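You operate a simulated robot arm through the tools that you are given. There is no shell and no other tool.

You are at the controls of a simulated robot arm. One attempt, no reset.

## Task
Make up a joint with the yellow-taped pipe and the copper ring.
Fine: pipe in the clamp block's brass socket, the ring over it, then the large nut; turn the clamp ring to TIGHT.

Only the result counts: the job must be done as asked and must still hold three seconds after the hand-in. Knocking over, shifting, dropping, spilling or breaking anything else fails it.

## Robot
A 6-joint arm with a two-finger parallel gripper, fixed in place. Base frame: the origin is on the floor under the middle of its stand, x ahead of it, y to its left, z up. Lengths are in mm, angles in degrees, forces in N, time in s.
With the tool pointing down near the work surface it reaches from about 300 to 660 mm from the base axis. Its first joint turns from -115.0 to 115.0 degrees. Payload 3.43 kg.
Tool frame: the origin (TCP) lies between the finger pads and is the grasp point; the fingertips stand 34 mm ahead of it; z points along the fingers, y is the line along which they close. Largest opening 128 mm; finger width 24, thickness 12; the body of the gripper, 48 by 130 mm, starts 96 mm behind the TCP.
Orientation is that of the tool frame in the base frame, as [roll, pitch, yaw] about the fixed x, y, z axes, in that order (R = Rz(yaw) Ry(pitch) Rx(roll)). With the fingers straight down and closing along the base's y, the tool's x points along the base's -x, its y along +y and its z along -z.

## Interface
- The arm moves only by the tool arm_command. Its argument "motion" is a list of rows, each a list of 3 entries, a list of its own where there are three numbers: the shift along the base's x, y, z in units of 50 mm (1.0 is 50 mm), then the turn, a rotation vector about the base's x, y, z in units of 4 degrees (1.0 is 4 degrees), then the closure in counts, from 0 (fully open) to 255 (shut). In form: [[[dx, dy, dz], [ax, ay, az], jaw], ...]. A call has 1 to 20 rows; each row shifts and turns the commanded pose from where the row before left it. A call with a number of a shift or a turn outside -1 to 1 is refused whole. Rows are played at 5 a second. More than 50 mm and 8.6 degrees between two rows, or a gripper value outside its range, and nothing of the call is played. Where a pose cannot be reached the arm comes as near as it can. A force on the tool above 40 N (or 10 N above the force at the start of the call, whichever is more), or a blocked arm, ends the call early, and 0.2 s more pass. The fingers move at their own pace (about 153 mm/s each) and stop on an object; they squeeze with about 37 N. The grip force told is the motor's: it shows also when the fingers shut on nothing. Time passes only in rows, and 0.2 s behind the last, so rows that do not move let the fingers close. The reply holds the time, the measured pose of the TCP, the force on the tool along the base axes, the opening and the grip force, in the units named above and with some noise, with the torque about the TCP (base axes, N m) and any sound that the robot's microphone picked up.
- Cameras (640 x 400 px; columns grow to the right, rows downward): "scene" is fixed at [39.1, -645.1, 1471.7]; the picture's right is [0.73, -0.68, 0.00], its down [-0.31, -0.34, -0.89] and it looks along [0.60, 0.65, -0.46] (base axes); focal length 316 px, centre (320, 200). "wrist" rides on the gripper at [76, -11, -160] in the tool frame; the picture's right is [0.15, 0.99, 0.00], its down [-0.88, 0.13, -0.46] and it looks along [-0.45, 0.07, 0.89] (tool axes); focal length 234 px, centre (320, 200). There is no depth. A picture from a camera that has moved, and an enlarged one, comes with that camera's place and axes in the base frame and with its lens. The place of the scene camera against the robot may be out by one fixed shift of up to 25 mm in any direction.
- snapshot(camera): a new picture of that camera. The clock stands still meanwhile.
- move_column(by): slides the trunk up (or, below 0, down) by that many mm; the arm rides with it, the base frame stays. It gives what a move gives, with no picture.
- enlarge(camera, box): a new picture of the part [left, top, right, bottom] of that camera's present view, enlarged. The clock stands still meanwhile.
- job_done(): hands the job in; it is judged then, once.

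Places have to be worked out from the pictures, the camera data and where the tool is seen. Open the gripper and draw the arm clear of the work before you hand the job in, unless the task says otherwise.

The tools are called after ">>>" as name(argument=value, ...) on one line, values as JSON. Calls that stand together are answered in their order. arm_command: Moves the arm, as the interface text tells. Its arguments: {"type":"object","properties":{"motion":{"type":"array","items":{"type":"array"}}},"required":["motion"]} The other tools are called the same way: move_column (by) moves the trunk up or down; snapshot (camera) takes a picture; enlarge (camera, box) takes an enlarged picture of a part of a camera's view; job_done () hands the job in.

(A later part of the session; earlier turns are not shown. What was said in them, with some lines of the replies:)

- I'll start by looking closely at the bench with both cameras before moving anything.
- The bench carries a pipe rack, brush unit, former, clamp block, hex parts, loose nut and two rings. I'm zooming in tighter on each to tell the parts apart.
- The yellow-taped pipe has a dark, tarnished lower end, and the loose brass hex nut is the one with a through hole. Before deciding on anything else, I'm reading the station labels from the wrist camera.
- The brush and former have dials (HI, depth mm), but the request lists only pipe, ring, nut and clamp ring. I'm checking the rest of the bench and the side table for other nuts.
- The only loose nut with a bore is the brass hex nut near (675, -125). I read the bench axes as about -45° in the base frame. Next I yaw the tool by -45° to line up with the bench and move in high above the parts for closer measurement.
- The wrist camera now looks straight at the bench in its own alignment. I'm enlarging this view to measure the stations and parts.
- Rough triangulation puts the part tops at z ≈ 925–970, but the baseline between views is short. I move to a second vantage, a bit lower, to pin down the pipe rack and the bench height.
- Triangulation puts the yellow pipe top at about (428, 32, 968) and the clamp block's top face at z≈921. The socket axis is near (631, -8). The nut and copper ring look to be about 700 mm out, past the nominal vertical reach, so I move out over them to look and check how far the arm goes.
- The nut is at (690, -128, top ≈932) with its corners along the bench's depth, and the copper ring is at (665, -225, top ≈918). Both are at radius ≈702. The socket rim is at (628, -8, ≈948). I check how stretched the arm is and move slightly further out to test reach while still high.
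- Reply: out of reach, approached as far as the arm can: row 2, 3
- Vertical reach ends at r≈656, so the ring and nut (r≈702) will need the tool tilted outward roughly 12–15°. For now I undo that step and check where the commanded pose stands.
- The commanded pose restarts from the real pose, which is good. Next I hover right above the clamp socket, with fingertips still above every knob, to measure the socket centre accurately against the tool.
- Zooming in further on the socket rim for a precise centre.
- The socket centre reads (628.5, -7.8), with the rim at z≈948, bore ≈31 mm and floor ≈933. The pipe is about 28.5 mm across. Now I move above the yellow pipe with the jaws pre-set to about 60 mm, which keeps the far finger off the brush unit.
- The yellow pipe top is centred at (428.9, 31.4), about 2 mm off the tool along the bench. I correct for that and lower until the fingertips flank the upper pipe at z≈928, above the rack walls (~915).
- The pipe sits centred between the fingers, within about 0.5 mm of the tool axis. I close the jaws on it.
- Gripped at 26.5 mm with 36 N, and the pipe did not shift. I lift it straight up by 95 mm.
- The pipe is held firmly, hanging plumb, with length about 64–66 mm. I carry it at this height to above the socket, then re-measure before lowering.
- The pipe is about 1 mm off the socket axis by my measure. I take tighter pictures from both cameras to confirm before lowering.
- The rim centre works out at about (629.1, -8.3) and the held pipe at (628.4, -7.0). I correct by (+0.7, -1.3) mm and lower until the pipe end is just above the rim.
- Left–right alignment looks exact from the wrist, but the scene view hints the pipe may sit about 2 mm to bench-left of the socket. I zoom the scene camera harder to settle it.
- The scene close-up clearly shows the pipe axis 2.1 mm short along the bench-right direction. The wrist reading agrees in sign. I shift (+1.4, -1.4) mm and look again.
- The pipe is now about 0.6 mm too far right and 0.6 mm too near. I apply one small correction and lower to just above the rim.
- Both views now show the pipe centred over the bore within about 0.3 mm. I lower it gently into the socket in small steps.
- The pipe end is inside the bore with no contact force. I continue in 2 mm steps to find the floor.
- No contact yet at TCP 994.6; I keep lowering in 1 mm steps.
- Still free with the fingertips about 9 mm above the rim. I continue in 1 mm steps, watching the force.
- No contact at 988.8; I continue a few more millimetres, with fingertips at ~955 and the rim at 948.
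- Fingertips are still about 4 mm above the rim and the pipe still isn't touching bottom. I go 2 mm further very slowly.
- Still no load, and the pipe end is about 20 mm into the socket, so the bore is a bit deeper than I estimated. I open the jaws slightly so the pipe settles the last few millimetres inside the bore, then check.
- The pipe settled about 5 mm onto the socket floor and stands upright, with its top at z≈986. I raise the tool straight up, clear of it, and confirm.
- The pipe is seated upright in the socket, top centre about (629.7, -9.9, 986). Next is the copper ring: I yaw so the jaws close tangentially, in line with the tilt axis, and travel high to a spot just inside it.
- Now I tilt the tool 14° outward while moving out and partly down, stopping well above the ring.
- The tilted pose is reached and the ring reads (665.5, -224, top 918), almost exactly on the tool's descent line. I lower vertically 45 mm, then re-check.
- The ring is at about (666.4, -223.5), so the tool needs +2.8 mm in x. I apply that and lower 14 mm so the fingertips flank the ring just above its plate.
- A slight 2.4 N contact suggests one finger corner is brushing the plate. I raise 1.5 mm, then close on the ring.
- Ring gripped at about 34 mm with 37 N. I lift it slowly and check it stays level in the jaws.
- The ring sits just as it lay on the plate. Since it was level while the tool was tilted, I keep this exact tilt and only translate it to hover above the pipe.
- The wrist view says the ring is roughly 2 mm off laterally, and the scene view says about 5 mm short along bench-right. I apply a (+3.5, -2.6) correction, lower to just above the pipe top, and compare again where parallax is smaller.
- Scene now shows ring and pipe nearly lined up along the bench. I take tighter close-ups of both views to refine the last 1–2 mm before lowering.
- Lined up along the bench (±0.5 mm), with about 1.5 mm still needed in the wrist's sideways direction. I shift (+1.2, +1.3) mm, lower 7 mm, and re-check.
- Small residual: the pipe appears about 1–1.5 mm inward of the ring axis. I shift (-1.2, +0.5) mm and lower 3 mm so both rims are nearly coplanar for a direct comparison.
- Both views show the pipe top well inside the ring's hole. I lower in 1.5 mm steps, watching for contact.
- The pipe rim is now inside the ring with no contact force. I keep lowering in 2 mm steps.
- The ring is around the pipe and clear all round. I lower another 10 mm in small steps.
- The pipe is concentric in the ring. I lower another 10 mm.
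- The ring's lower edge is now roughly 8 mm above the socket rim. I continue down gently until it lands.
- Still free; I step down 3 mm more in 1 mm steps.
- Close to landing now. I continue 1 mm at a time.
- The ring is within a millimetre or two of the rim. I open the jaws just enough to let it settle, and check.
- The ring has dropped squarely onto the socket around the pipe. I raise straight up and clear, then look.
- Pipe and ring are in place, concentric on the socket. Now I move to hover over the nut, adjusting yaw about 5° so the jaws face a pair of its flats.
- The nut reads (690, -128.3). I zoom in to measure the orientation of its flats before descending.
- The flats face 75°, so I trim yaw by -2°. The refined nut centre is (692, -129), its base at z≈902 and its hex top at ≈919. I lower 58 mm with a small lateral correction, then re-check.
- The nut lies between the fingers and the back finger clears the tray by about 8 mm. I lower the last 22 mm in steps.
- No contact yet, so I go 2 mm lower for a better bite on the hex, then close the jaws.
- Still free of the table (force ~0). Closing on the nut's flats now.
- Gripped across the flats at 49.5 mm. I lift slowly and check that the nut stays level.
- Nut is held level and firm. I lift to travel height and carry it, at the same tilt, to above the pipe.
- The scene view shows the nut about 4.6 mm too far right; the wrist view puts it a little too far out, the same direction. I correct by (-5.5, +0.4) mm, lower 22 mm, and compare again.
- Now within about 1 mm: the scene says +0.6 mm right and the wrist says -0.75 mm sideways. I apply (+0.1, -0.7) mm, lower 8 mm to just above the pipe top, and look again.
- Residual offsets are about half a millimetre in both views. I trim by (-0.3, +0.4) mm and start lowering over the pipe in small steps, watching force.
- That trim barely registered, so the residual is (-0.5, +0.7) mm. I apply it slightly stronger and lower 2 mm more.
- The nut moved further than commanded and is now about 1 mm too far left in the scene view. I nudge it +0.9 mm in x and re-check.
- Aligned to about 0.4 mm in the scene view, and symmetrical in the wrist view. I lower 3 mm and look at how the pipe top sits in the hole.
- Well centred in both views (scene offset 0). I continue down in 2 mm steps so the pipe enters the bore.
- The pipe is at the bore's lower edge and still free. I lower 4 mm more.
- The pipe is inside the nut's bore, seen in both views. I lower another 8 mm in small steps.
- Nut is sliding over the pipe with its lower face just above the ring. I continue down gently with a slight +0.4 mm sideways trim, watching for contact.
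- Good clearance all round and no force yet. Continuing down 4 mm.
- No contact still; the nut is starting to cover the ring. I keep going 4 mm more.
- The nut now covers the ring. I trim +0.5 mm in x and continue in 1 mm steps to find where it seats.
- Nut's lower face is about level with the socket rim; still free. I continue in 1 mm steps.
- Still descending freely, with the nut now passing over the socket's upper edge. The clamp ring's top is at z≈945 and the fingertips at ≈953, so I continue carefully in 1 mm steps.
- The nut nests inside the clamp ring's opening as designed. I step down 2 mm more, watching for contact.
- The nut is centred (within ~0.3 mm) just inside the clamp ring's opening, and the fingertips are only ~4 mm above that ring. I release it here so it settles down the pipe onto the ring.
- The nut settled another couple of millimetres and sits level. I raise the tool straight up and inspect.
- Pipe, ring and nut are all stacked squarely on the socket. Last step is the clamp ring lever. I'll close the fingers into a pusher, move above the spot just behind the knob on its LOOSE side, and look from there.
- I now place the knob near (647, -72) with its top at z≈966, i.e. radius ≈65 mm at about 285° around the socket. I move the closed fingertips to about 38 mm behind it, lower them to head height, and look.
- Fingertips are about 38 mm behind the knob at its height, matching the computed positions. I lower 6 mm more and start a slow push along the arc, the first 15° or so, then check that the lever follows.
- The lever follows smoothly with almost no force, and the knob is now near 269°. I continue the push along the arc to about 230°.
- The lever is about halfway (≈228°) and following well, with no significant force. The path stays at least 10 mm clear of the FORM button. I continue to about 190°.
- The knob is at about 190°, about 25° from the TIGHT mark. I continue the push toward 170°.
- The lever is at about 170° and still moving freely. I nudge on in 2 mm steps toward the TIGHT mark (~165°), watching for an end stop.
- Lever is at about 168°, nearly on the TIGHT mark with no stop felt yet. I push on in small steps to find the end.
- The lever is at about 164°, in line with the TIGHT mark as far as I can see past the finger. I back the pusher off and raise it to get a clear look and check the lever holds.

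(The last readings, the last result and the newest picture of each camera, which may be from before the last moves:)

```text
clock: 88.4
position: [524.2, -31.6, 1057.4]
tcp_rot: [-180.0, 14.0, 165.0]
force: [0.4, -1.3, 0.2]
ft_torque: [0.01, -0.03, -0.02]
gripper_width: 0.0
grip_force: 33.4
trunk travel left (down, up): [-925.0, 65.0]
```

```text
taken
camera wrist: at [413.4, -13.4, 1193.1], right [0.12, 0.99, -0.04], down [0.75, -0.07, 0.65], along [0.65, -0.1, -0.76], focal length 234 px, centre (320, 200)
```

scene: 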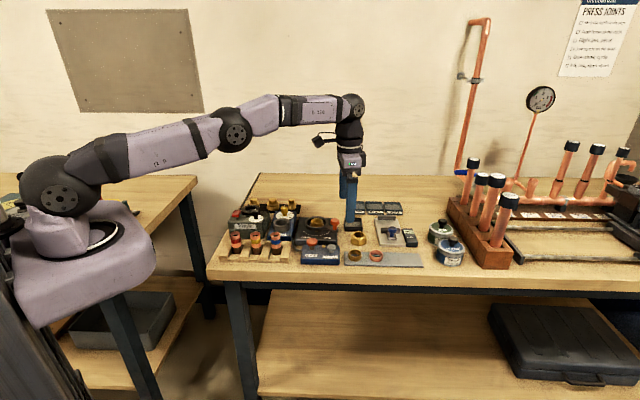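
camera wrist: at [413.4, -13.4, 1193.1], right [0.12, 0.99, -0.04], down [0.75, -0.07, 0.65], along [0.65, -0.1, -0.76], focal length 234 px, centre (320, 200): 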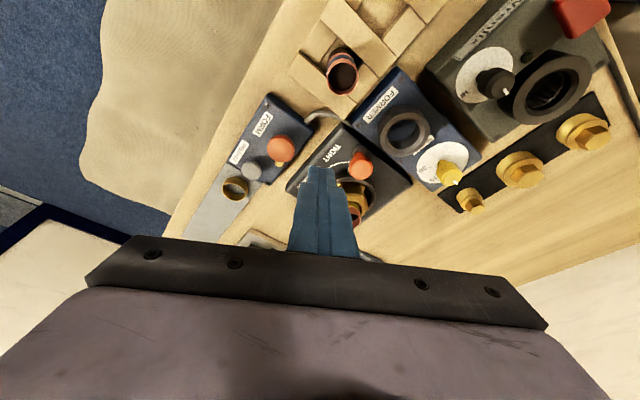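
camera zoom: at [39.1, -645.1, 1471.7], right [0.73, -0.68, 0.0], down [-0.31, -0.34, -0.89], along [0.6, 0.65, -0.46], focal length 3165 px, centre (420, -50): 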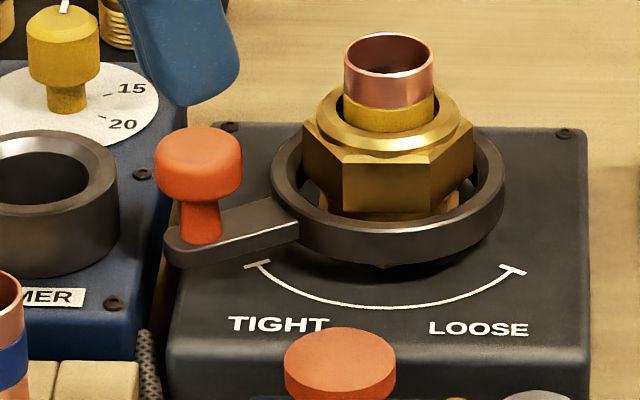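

The lever holds where it was left. I zoom in to compare it with the TIGHT mark as precisely as possible.

>>> enlarge(camera="wrist", box=[320, 130, 400, 190])

>>> enlarge(camera="scene", box=[290, 215, 322, 239])

```text
6.67 times, centred on (360, 160) of wrist
camera zoom: at [413.4, -13.4, 1193.1], right [0.12, 0.99, -0.04], down [0.75, -0.07, 0.65], along [0.65, -0.1, -0.76], focal length 1561 px, centre (53, 467)
```

zoom: 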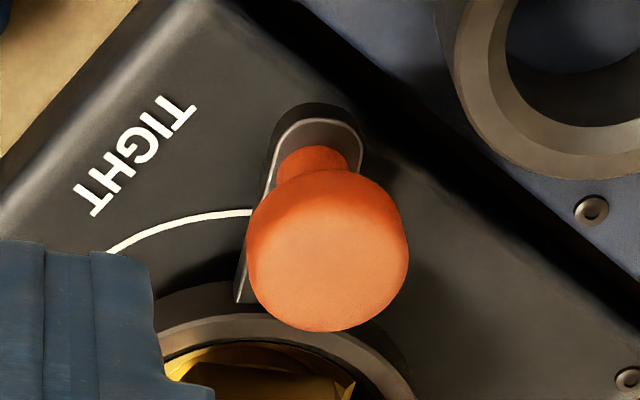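

```text
16.00 times, centred on (306, 227) of scene
camera zoom: at [39.1, -645.1, 1471.7], right [0.73, -0.68, 0.0], down [-0.31, -0.34, -0.89], along [0.6, 0.65, -0.46], focal length 5064 px, centre (544, -232)
```

zoom: 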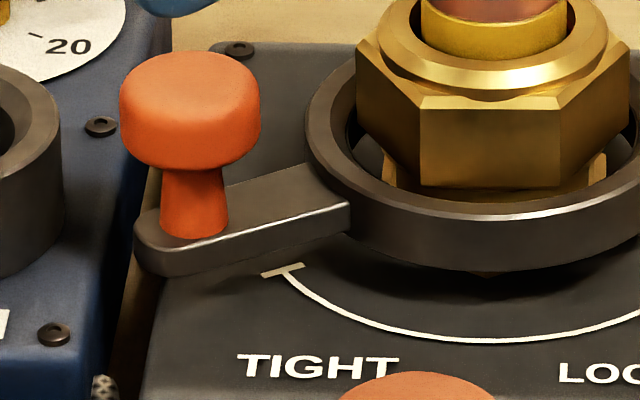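

By my measurements the lever is within 1–2° of the mirror image of its LOOSE position. To be sure, I'll go back behind the knob and press on gently until I feel the end stop. First I return to just behind it.

>>> arm_command(motion=[[[0.22, 0.01, 0], [0, 0, 0], 255], [[0.22, 0.01, 0], [0, 0, 0], 255], [[0, 0, -0.4], [0, 0, 0], 255], [[0, 0, -0.5], [0, 0, 0], 255], [[0, 0, -0.5], [0, 0, 0], 255], [[0, 0, 0], [0, 0, 0], 255]])

>>> enlarge(camera="wrist", box=[270, 90, 400, 220])

>>> enlarge(camera="scene", box=[285, 205, 335, 245])

```text
clock: 89.8
position: [547.2, -30.7, 988.1]
tcp_rot: [180.0, 14.0, 164.9]
force: [-0.1, 0.4, 0.9]
ft_torque: [-0.05, 0.0, -0.02]
gripper_width: 0.2
grip_force: 33.4
trunk travel left (down, up): [-925.0, 65.0]
```

```text
3.08 times, centred on (335, 155) of wrist
camera zoom: at [434.9, -12.4, 1124.3], right [0.12, 0.99, -0.04], down [0.75, -0.07, 0.66], along [0.65, -0.11, -0.75], focal length 720 px, centre (274, 338)
```

zoom: 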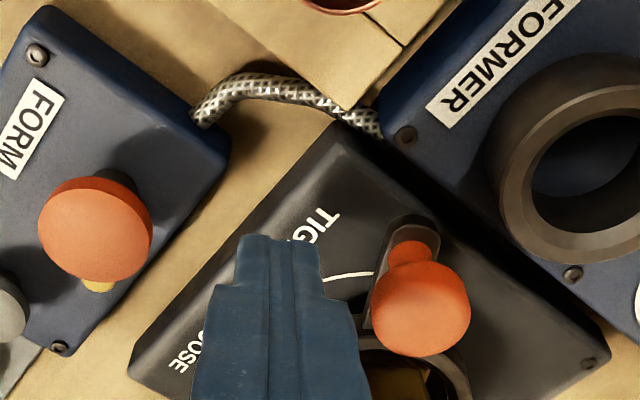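

```text
10.00 times, centred on (310, 225) of scene
camera zoom: at [39.1, -645.1, 1471.7], right [0.73, -0.68, 0.0], down [-0.31, -0.34, -0.89], along [0.6, 0.65, -0.46], focal length 3165 px, centre (420, -50)
```

zoom: 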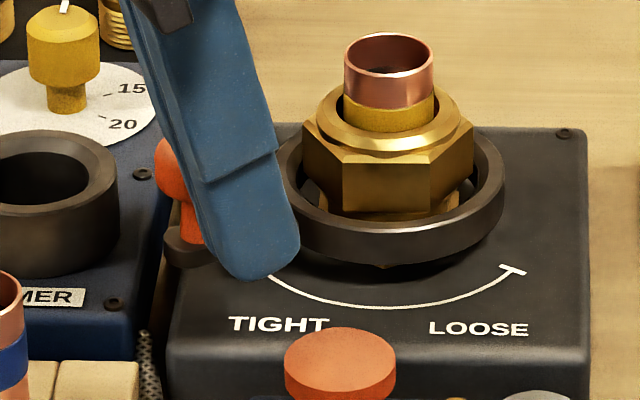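

The pusher is positioned behind the knob again. I move it back into contact and press a little further, checking force.

>>> arm_command(motion=[[[0.047, 0.14, -0.06], [0, 0, 0], 255], [[0.047, 0.14, 0], [0, 0, 0], 255], [[0.01, 0.05, 0], [0, 0, 0], 255], [[0.006, 0.03, 0], [0, 0, 0], 255], [[0.006, 0.03, 0], [0, 0, 0], 255], [[0, 0, 0], [0, 0, 0], 255]])

>>> enlarge(camera="scene", box=[285, 205, 335, 245])

>>> enlarge(camera="wrist", box=[290, 110, 410, 220])

```text
clock: 91.2
position: [553.7, -11.6, 985.6]
tcp_rot: [179.9, 14.0, 165.0]
force: [1.8, -6.3, 1.8]
ft_torque: [-0.17, -0.05, -0.05]
gripper_width: 0.1
grip_force: 32.9
trunk travel left (down, up): [-925.0, 65.0]
```

```text
10.00 times, centred on (310, 225) of scene
camera zoom: at [39.1, -645.1, 1471.7], right [0.73, -0.68, 0.0], down [-0.31, -0.34, -0.89], along [0.6, 0.65, -0.46], focal length 3165 px, centre (420, -50)
```

zoom: 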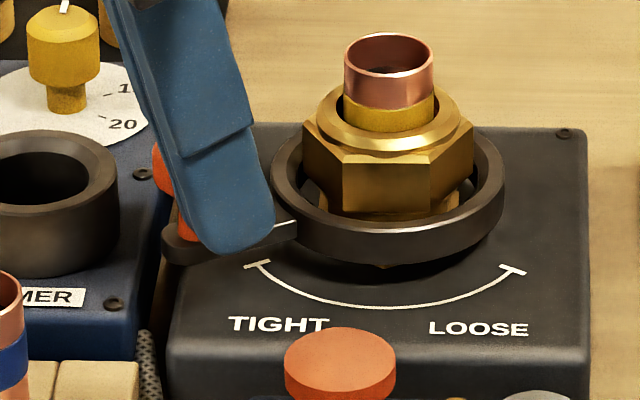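

```text
3.64 times, centred on (350, 165) of wrist
camera zoom: at [441.1, 6.1, 1121.8], right [0.12, 0.99, -0.04], down [0.75, -0.07, 0.66], along [0.65, -0.1, -0.75], focal length 852 px, centre (211, 327)
```

zoom: 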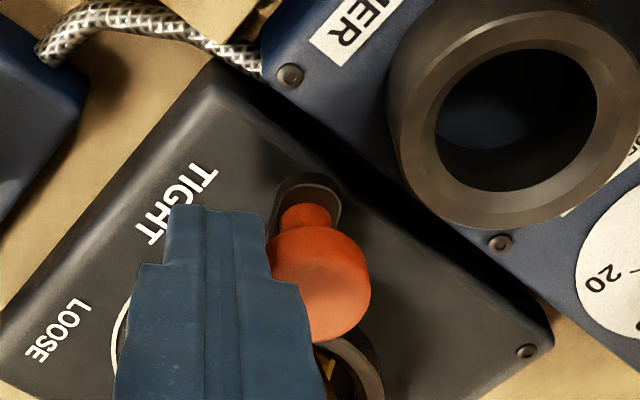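

A 6 N reaction has appeared where motion was free before, which suggests the end stop. I press one more millimetre to confirm.

>>> arm_command(motion=[[[0.004, 0.02, 0], [0, 0, 0], 255], [[0, 0, 0], [0, 0, 0], 255]])

>>> enlarge(camera="scene", box=[285, 205, 335, 245])

```text
clock: 91.8
position: [552.4, -10.0, 986.2]
tcp_rot: [179.9, 14.0, 165.0]
force: [1.8, -12.1, 0.2]
ft_torque: [-0.26, -0.03, -0.07]
gripper_width: 0.0
grip_force: 32.9
trunk travel left (down, up): [-925.0, 65.0]
```

```text
10.00 times, centred on (310, 225) of scene
camera zoom: at [39.1, -645.1, 1471.7], right [0.73, -0.68, 0.0], down [-0.31, -0.34, -0.89], along [0.6, 0.65, -0.46], focal length 3165 px, centre (420, -50)
```

zoom: 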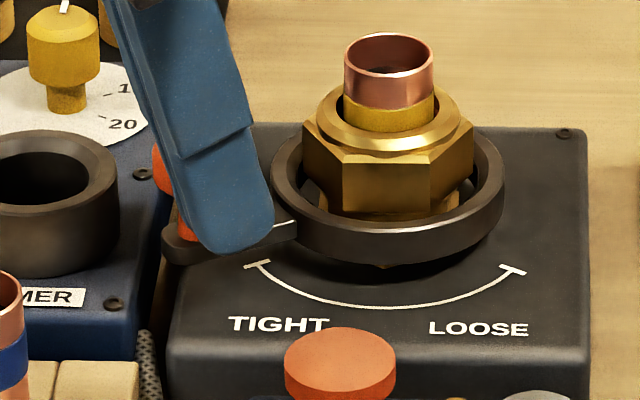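

Force rose to 12 N with no further movement: the lever is on its TIGHT stop. I back off, lift away, open the gripper and retreat clear of the work.

>>> arm_command(motion=[[[-0.05, -0.2, 0], [0, 0, 0], 255], [[-0.04, -0.15, 0.2], [0, 0, 0], 255], [[-0.1, 0, 0.6], [0, 0, 0], 255], [[-0.2, 0, 0.7], [0, 0, 0], 255], [[-0.3, 0, 0.8], [0, 0, 0], 255], [[-0.5, 0, 0.8], [0, 0, 0], 200], [[-0.6, 0, 0.6], [0, 0, 0], 100], [[-0.6, 0, 0.2], [0, 0, 0], 0], [[0, 0, 0], [0, 0, 0], 0], [[0, 0, 0], [0, 0, 0], 0]])

>>> snapshot(camera="scene")

>>> enlarge(camera="scene", box=[285, 200, 345, 245])

>>> snapshot(camera="wrist")

```text
clock: 94.0
position: [431.6, -26.3, 1181.8]
tcp_rot: [-180.0, 13.9, 165.1]
force: [-0.4, 0.7, 0.5]
ft_torque: [-0.04, 0.01, -0.01]
gripper_width: 127.6
grip_force: 0.1
trunk travel left (down, up): [-925.0, 65.0]
```

```text
taken
```

scene: 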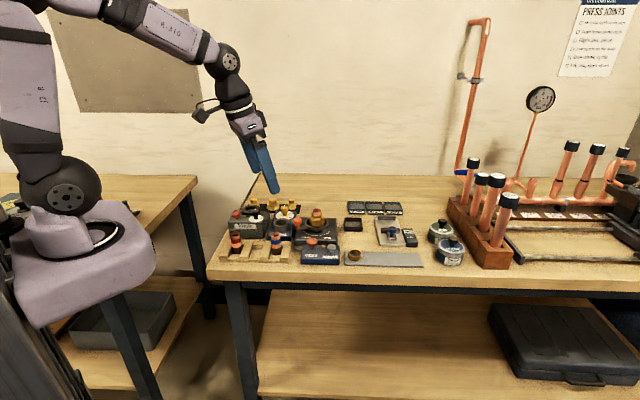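

```text
8.89 times, centred on (315, 222) of scene
camera zoom: at [39.1, -645.1, 1471.7], right [0.73, -0.68, 0.0], down [-0.31, -0.34, -0.89], along [0.6, 0.65, -0.46], focal length 2813 px, centre (364, 0)
```

zoom: 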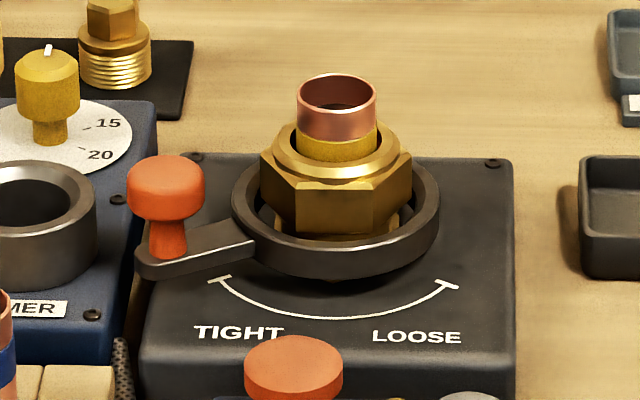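

```text
taken
camera wrist: at [319.8, -9.9, 1317.7], right [0.12, 0.99, -0.04], down [0.75, -0.07, 0.66], along [0.65, -0.1, -0.75], focal length 234 px, centre (320, 200)
```

wrist: 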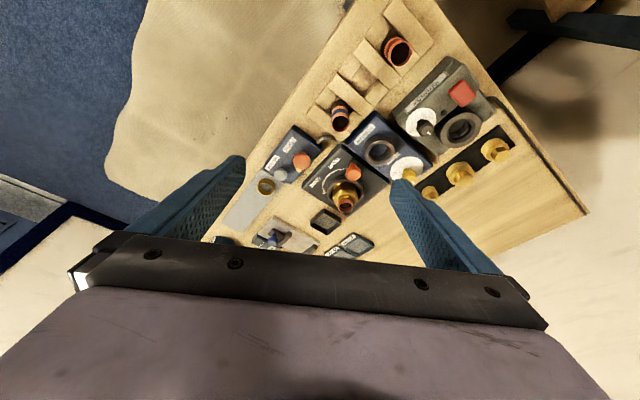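

The lever sits on TIGHT with pipe, ring and nut stacked on the socket; the clamp block's corner screw is where it was at the start. One last check that the surrounding items are undisturbed.

>>> enlarge(camera="scene", box=[205, 180, 345, 270])

>>> enlarge(camera="scene", box=[335, 190, 475, 280])

```text
4.44 times, centred on (275, 225) of scene
camera zoom: at [39.1, -645.1, 1471.7], right [0.73, -0.68, 0.0], down [-0.31, -0.34, -0.89], along [0.6, 0.65, -0.46], focal length 1407 px, centre (520, 89)
```

zoom: 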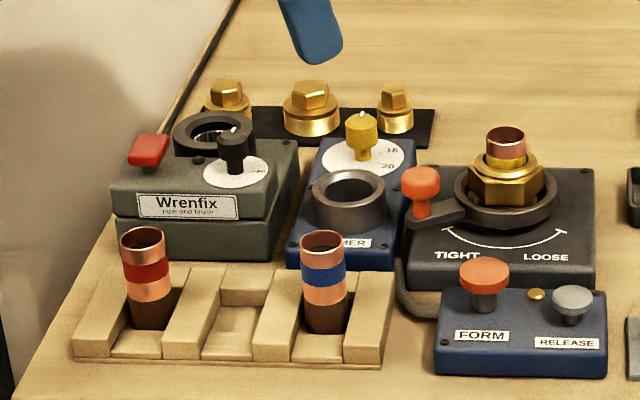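

```text
4.44 times, centred on (405, 235) of scene
camera zoom: at [39.1, -645.1, 1471.7], right [0.73, -0.68, 0.0], down [-0.31, -0.34, -0.89], along [0.6, 0.65, -0.46], focal length 1407 px, centre (-58, 44)
```

zoom: 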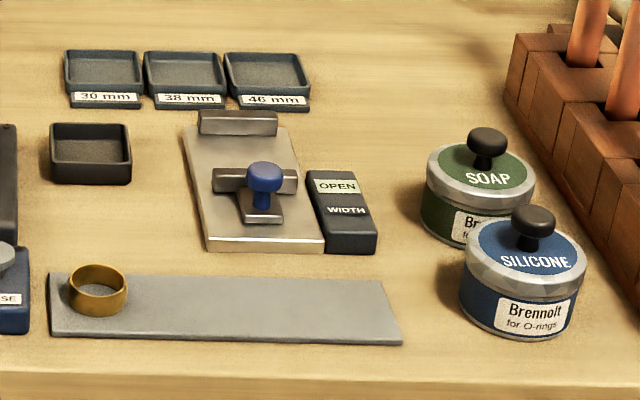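

Everything else is in place. Before handing in, I read the brush unit's dial once more, to be sure the word "Fine" in the request isn't one of its settings.

>>> enlarge(camera="wrist", box=[400, 95, 460, 145])

>>> enlarge(camera="scene", box=[228, 205, 278, 235])

```text
8.00 times, centred on (430, 120) of wrist
camera zoom: at [319.8, -9.9, 1317.7], right [0.12, 0.99, -0.04], down [0.75, -0.07, 0.66], along [0.65, -0.1, -0.75], focal length 1873 px, centre (-560, 840)
```

zoom: 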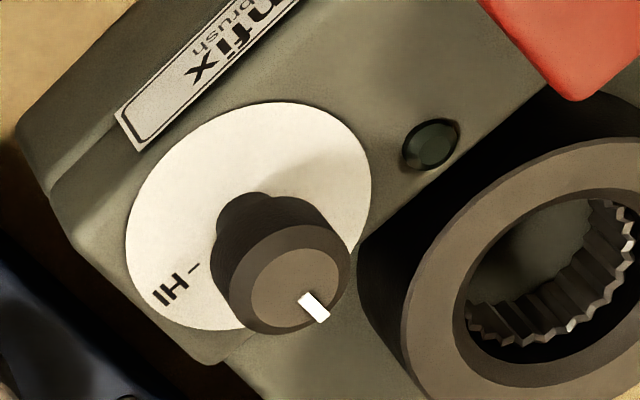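

```text
12.80 times, centred on (253, 220) of scene
camera zoom: at [39.1, -645.1, 1471.7], right [0.73, -0.68, 0.0], down [-0.31, -0.34, -0.89], along [0.6, 0.65, -0.46], focal length 4051 px, centre (1178, -56)
```

zoom: 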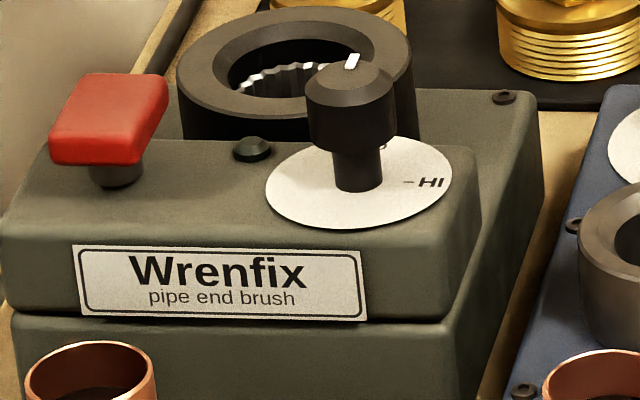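

The dial reads LO/HI-type settings, not "fine", so "Fine" just introduces the detailed steps, and I added no brushing or forming. Pipe, copper ring and large nut are stacked on the brass socket, the clamp ring is on its TIGHT stop, and the gripper is open and clear. Handing in.

>>> job_done()

```text
The job is handed in.
```

I made up the joint as you described and handed it in; I don't have the judge's result.

- **Pipe:** the yellow-taped pipe stands upright on the floor of the clamp block's brass socket.
- **Ring:** the copper ring went over the pipe and sat squarely on the socket rim before I added the nut.
- **Nut:** the large hex nut is down over the ring, sitting level inside the clamp ring.
- **Clamp ring:** I pushed the lever from LOOSE to TIGHT until it hit its end stop, where pressing harder no longer moved it. It stayed there when I backed off.

The arm is clear of the work and the gripper is open. In the last pictures the clamp block and everything else on the bench were where they started.

The pipe's lower end was tarnished when I picked it up. I did not use the brush or the former, because your steps didn't call for them.
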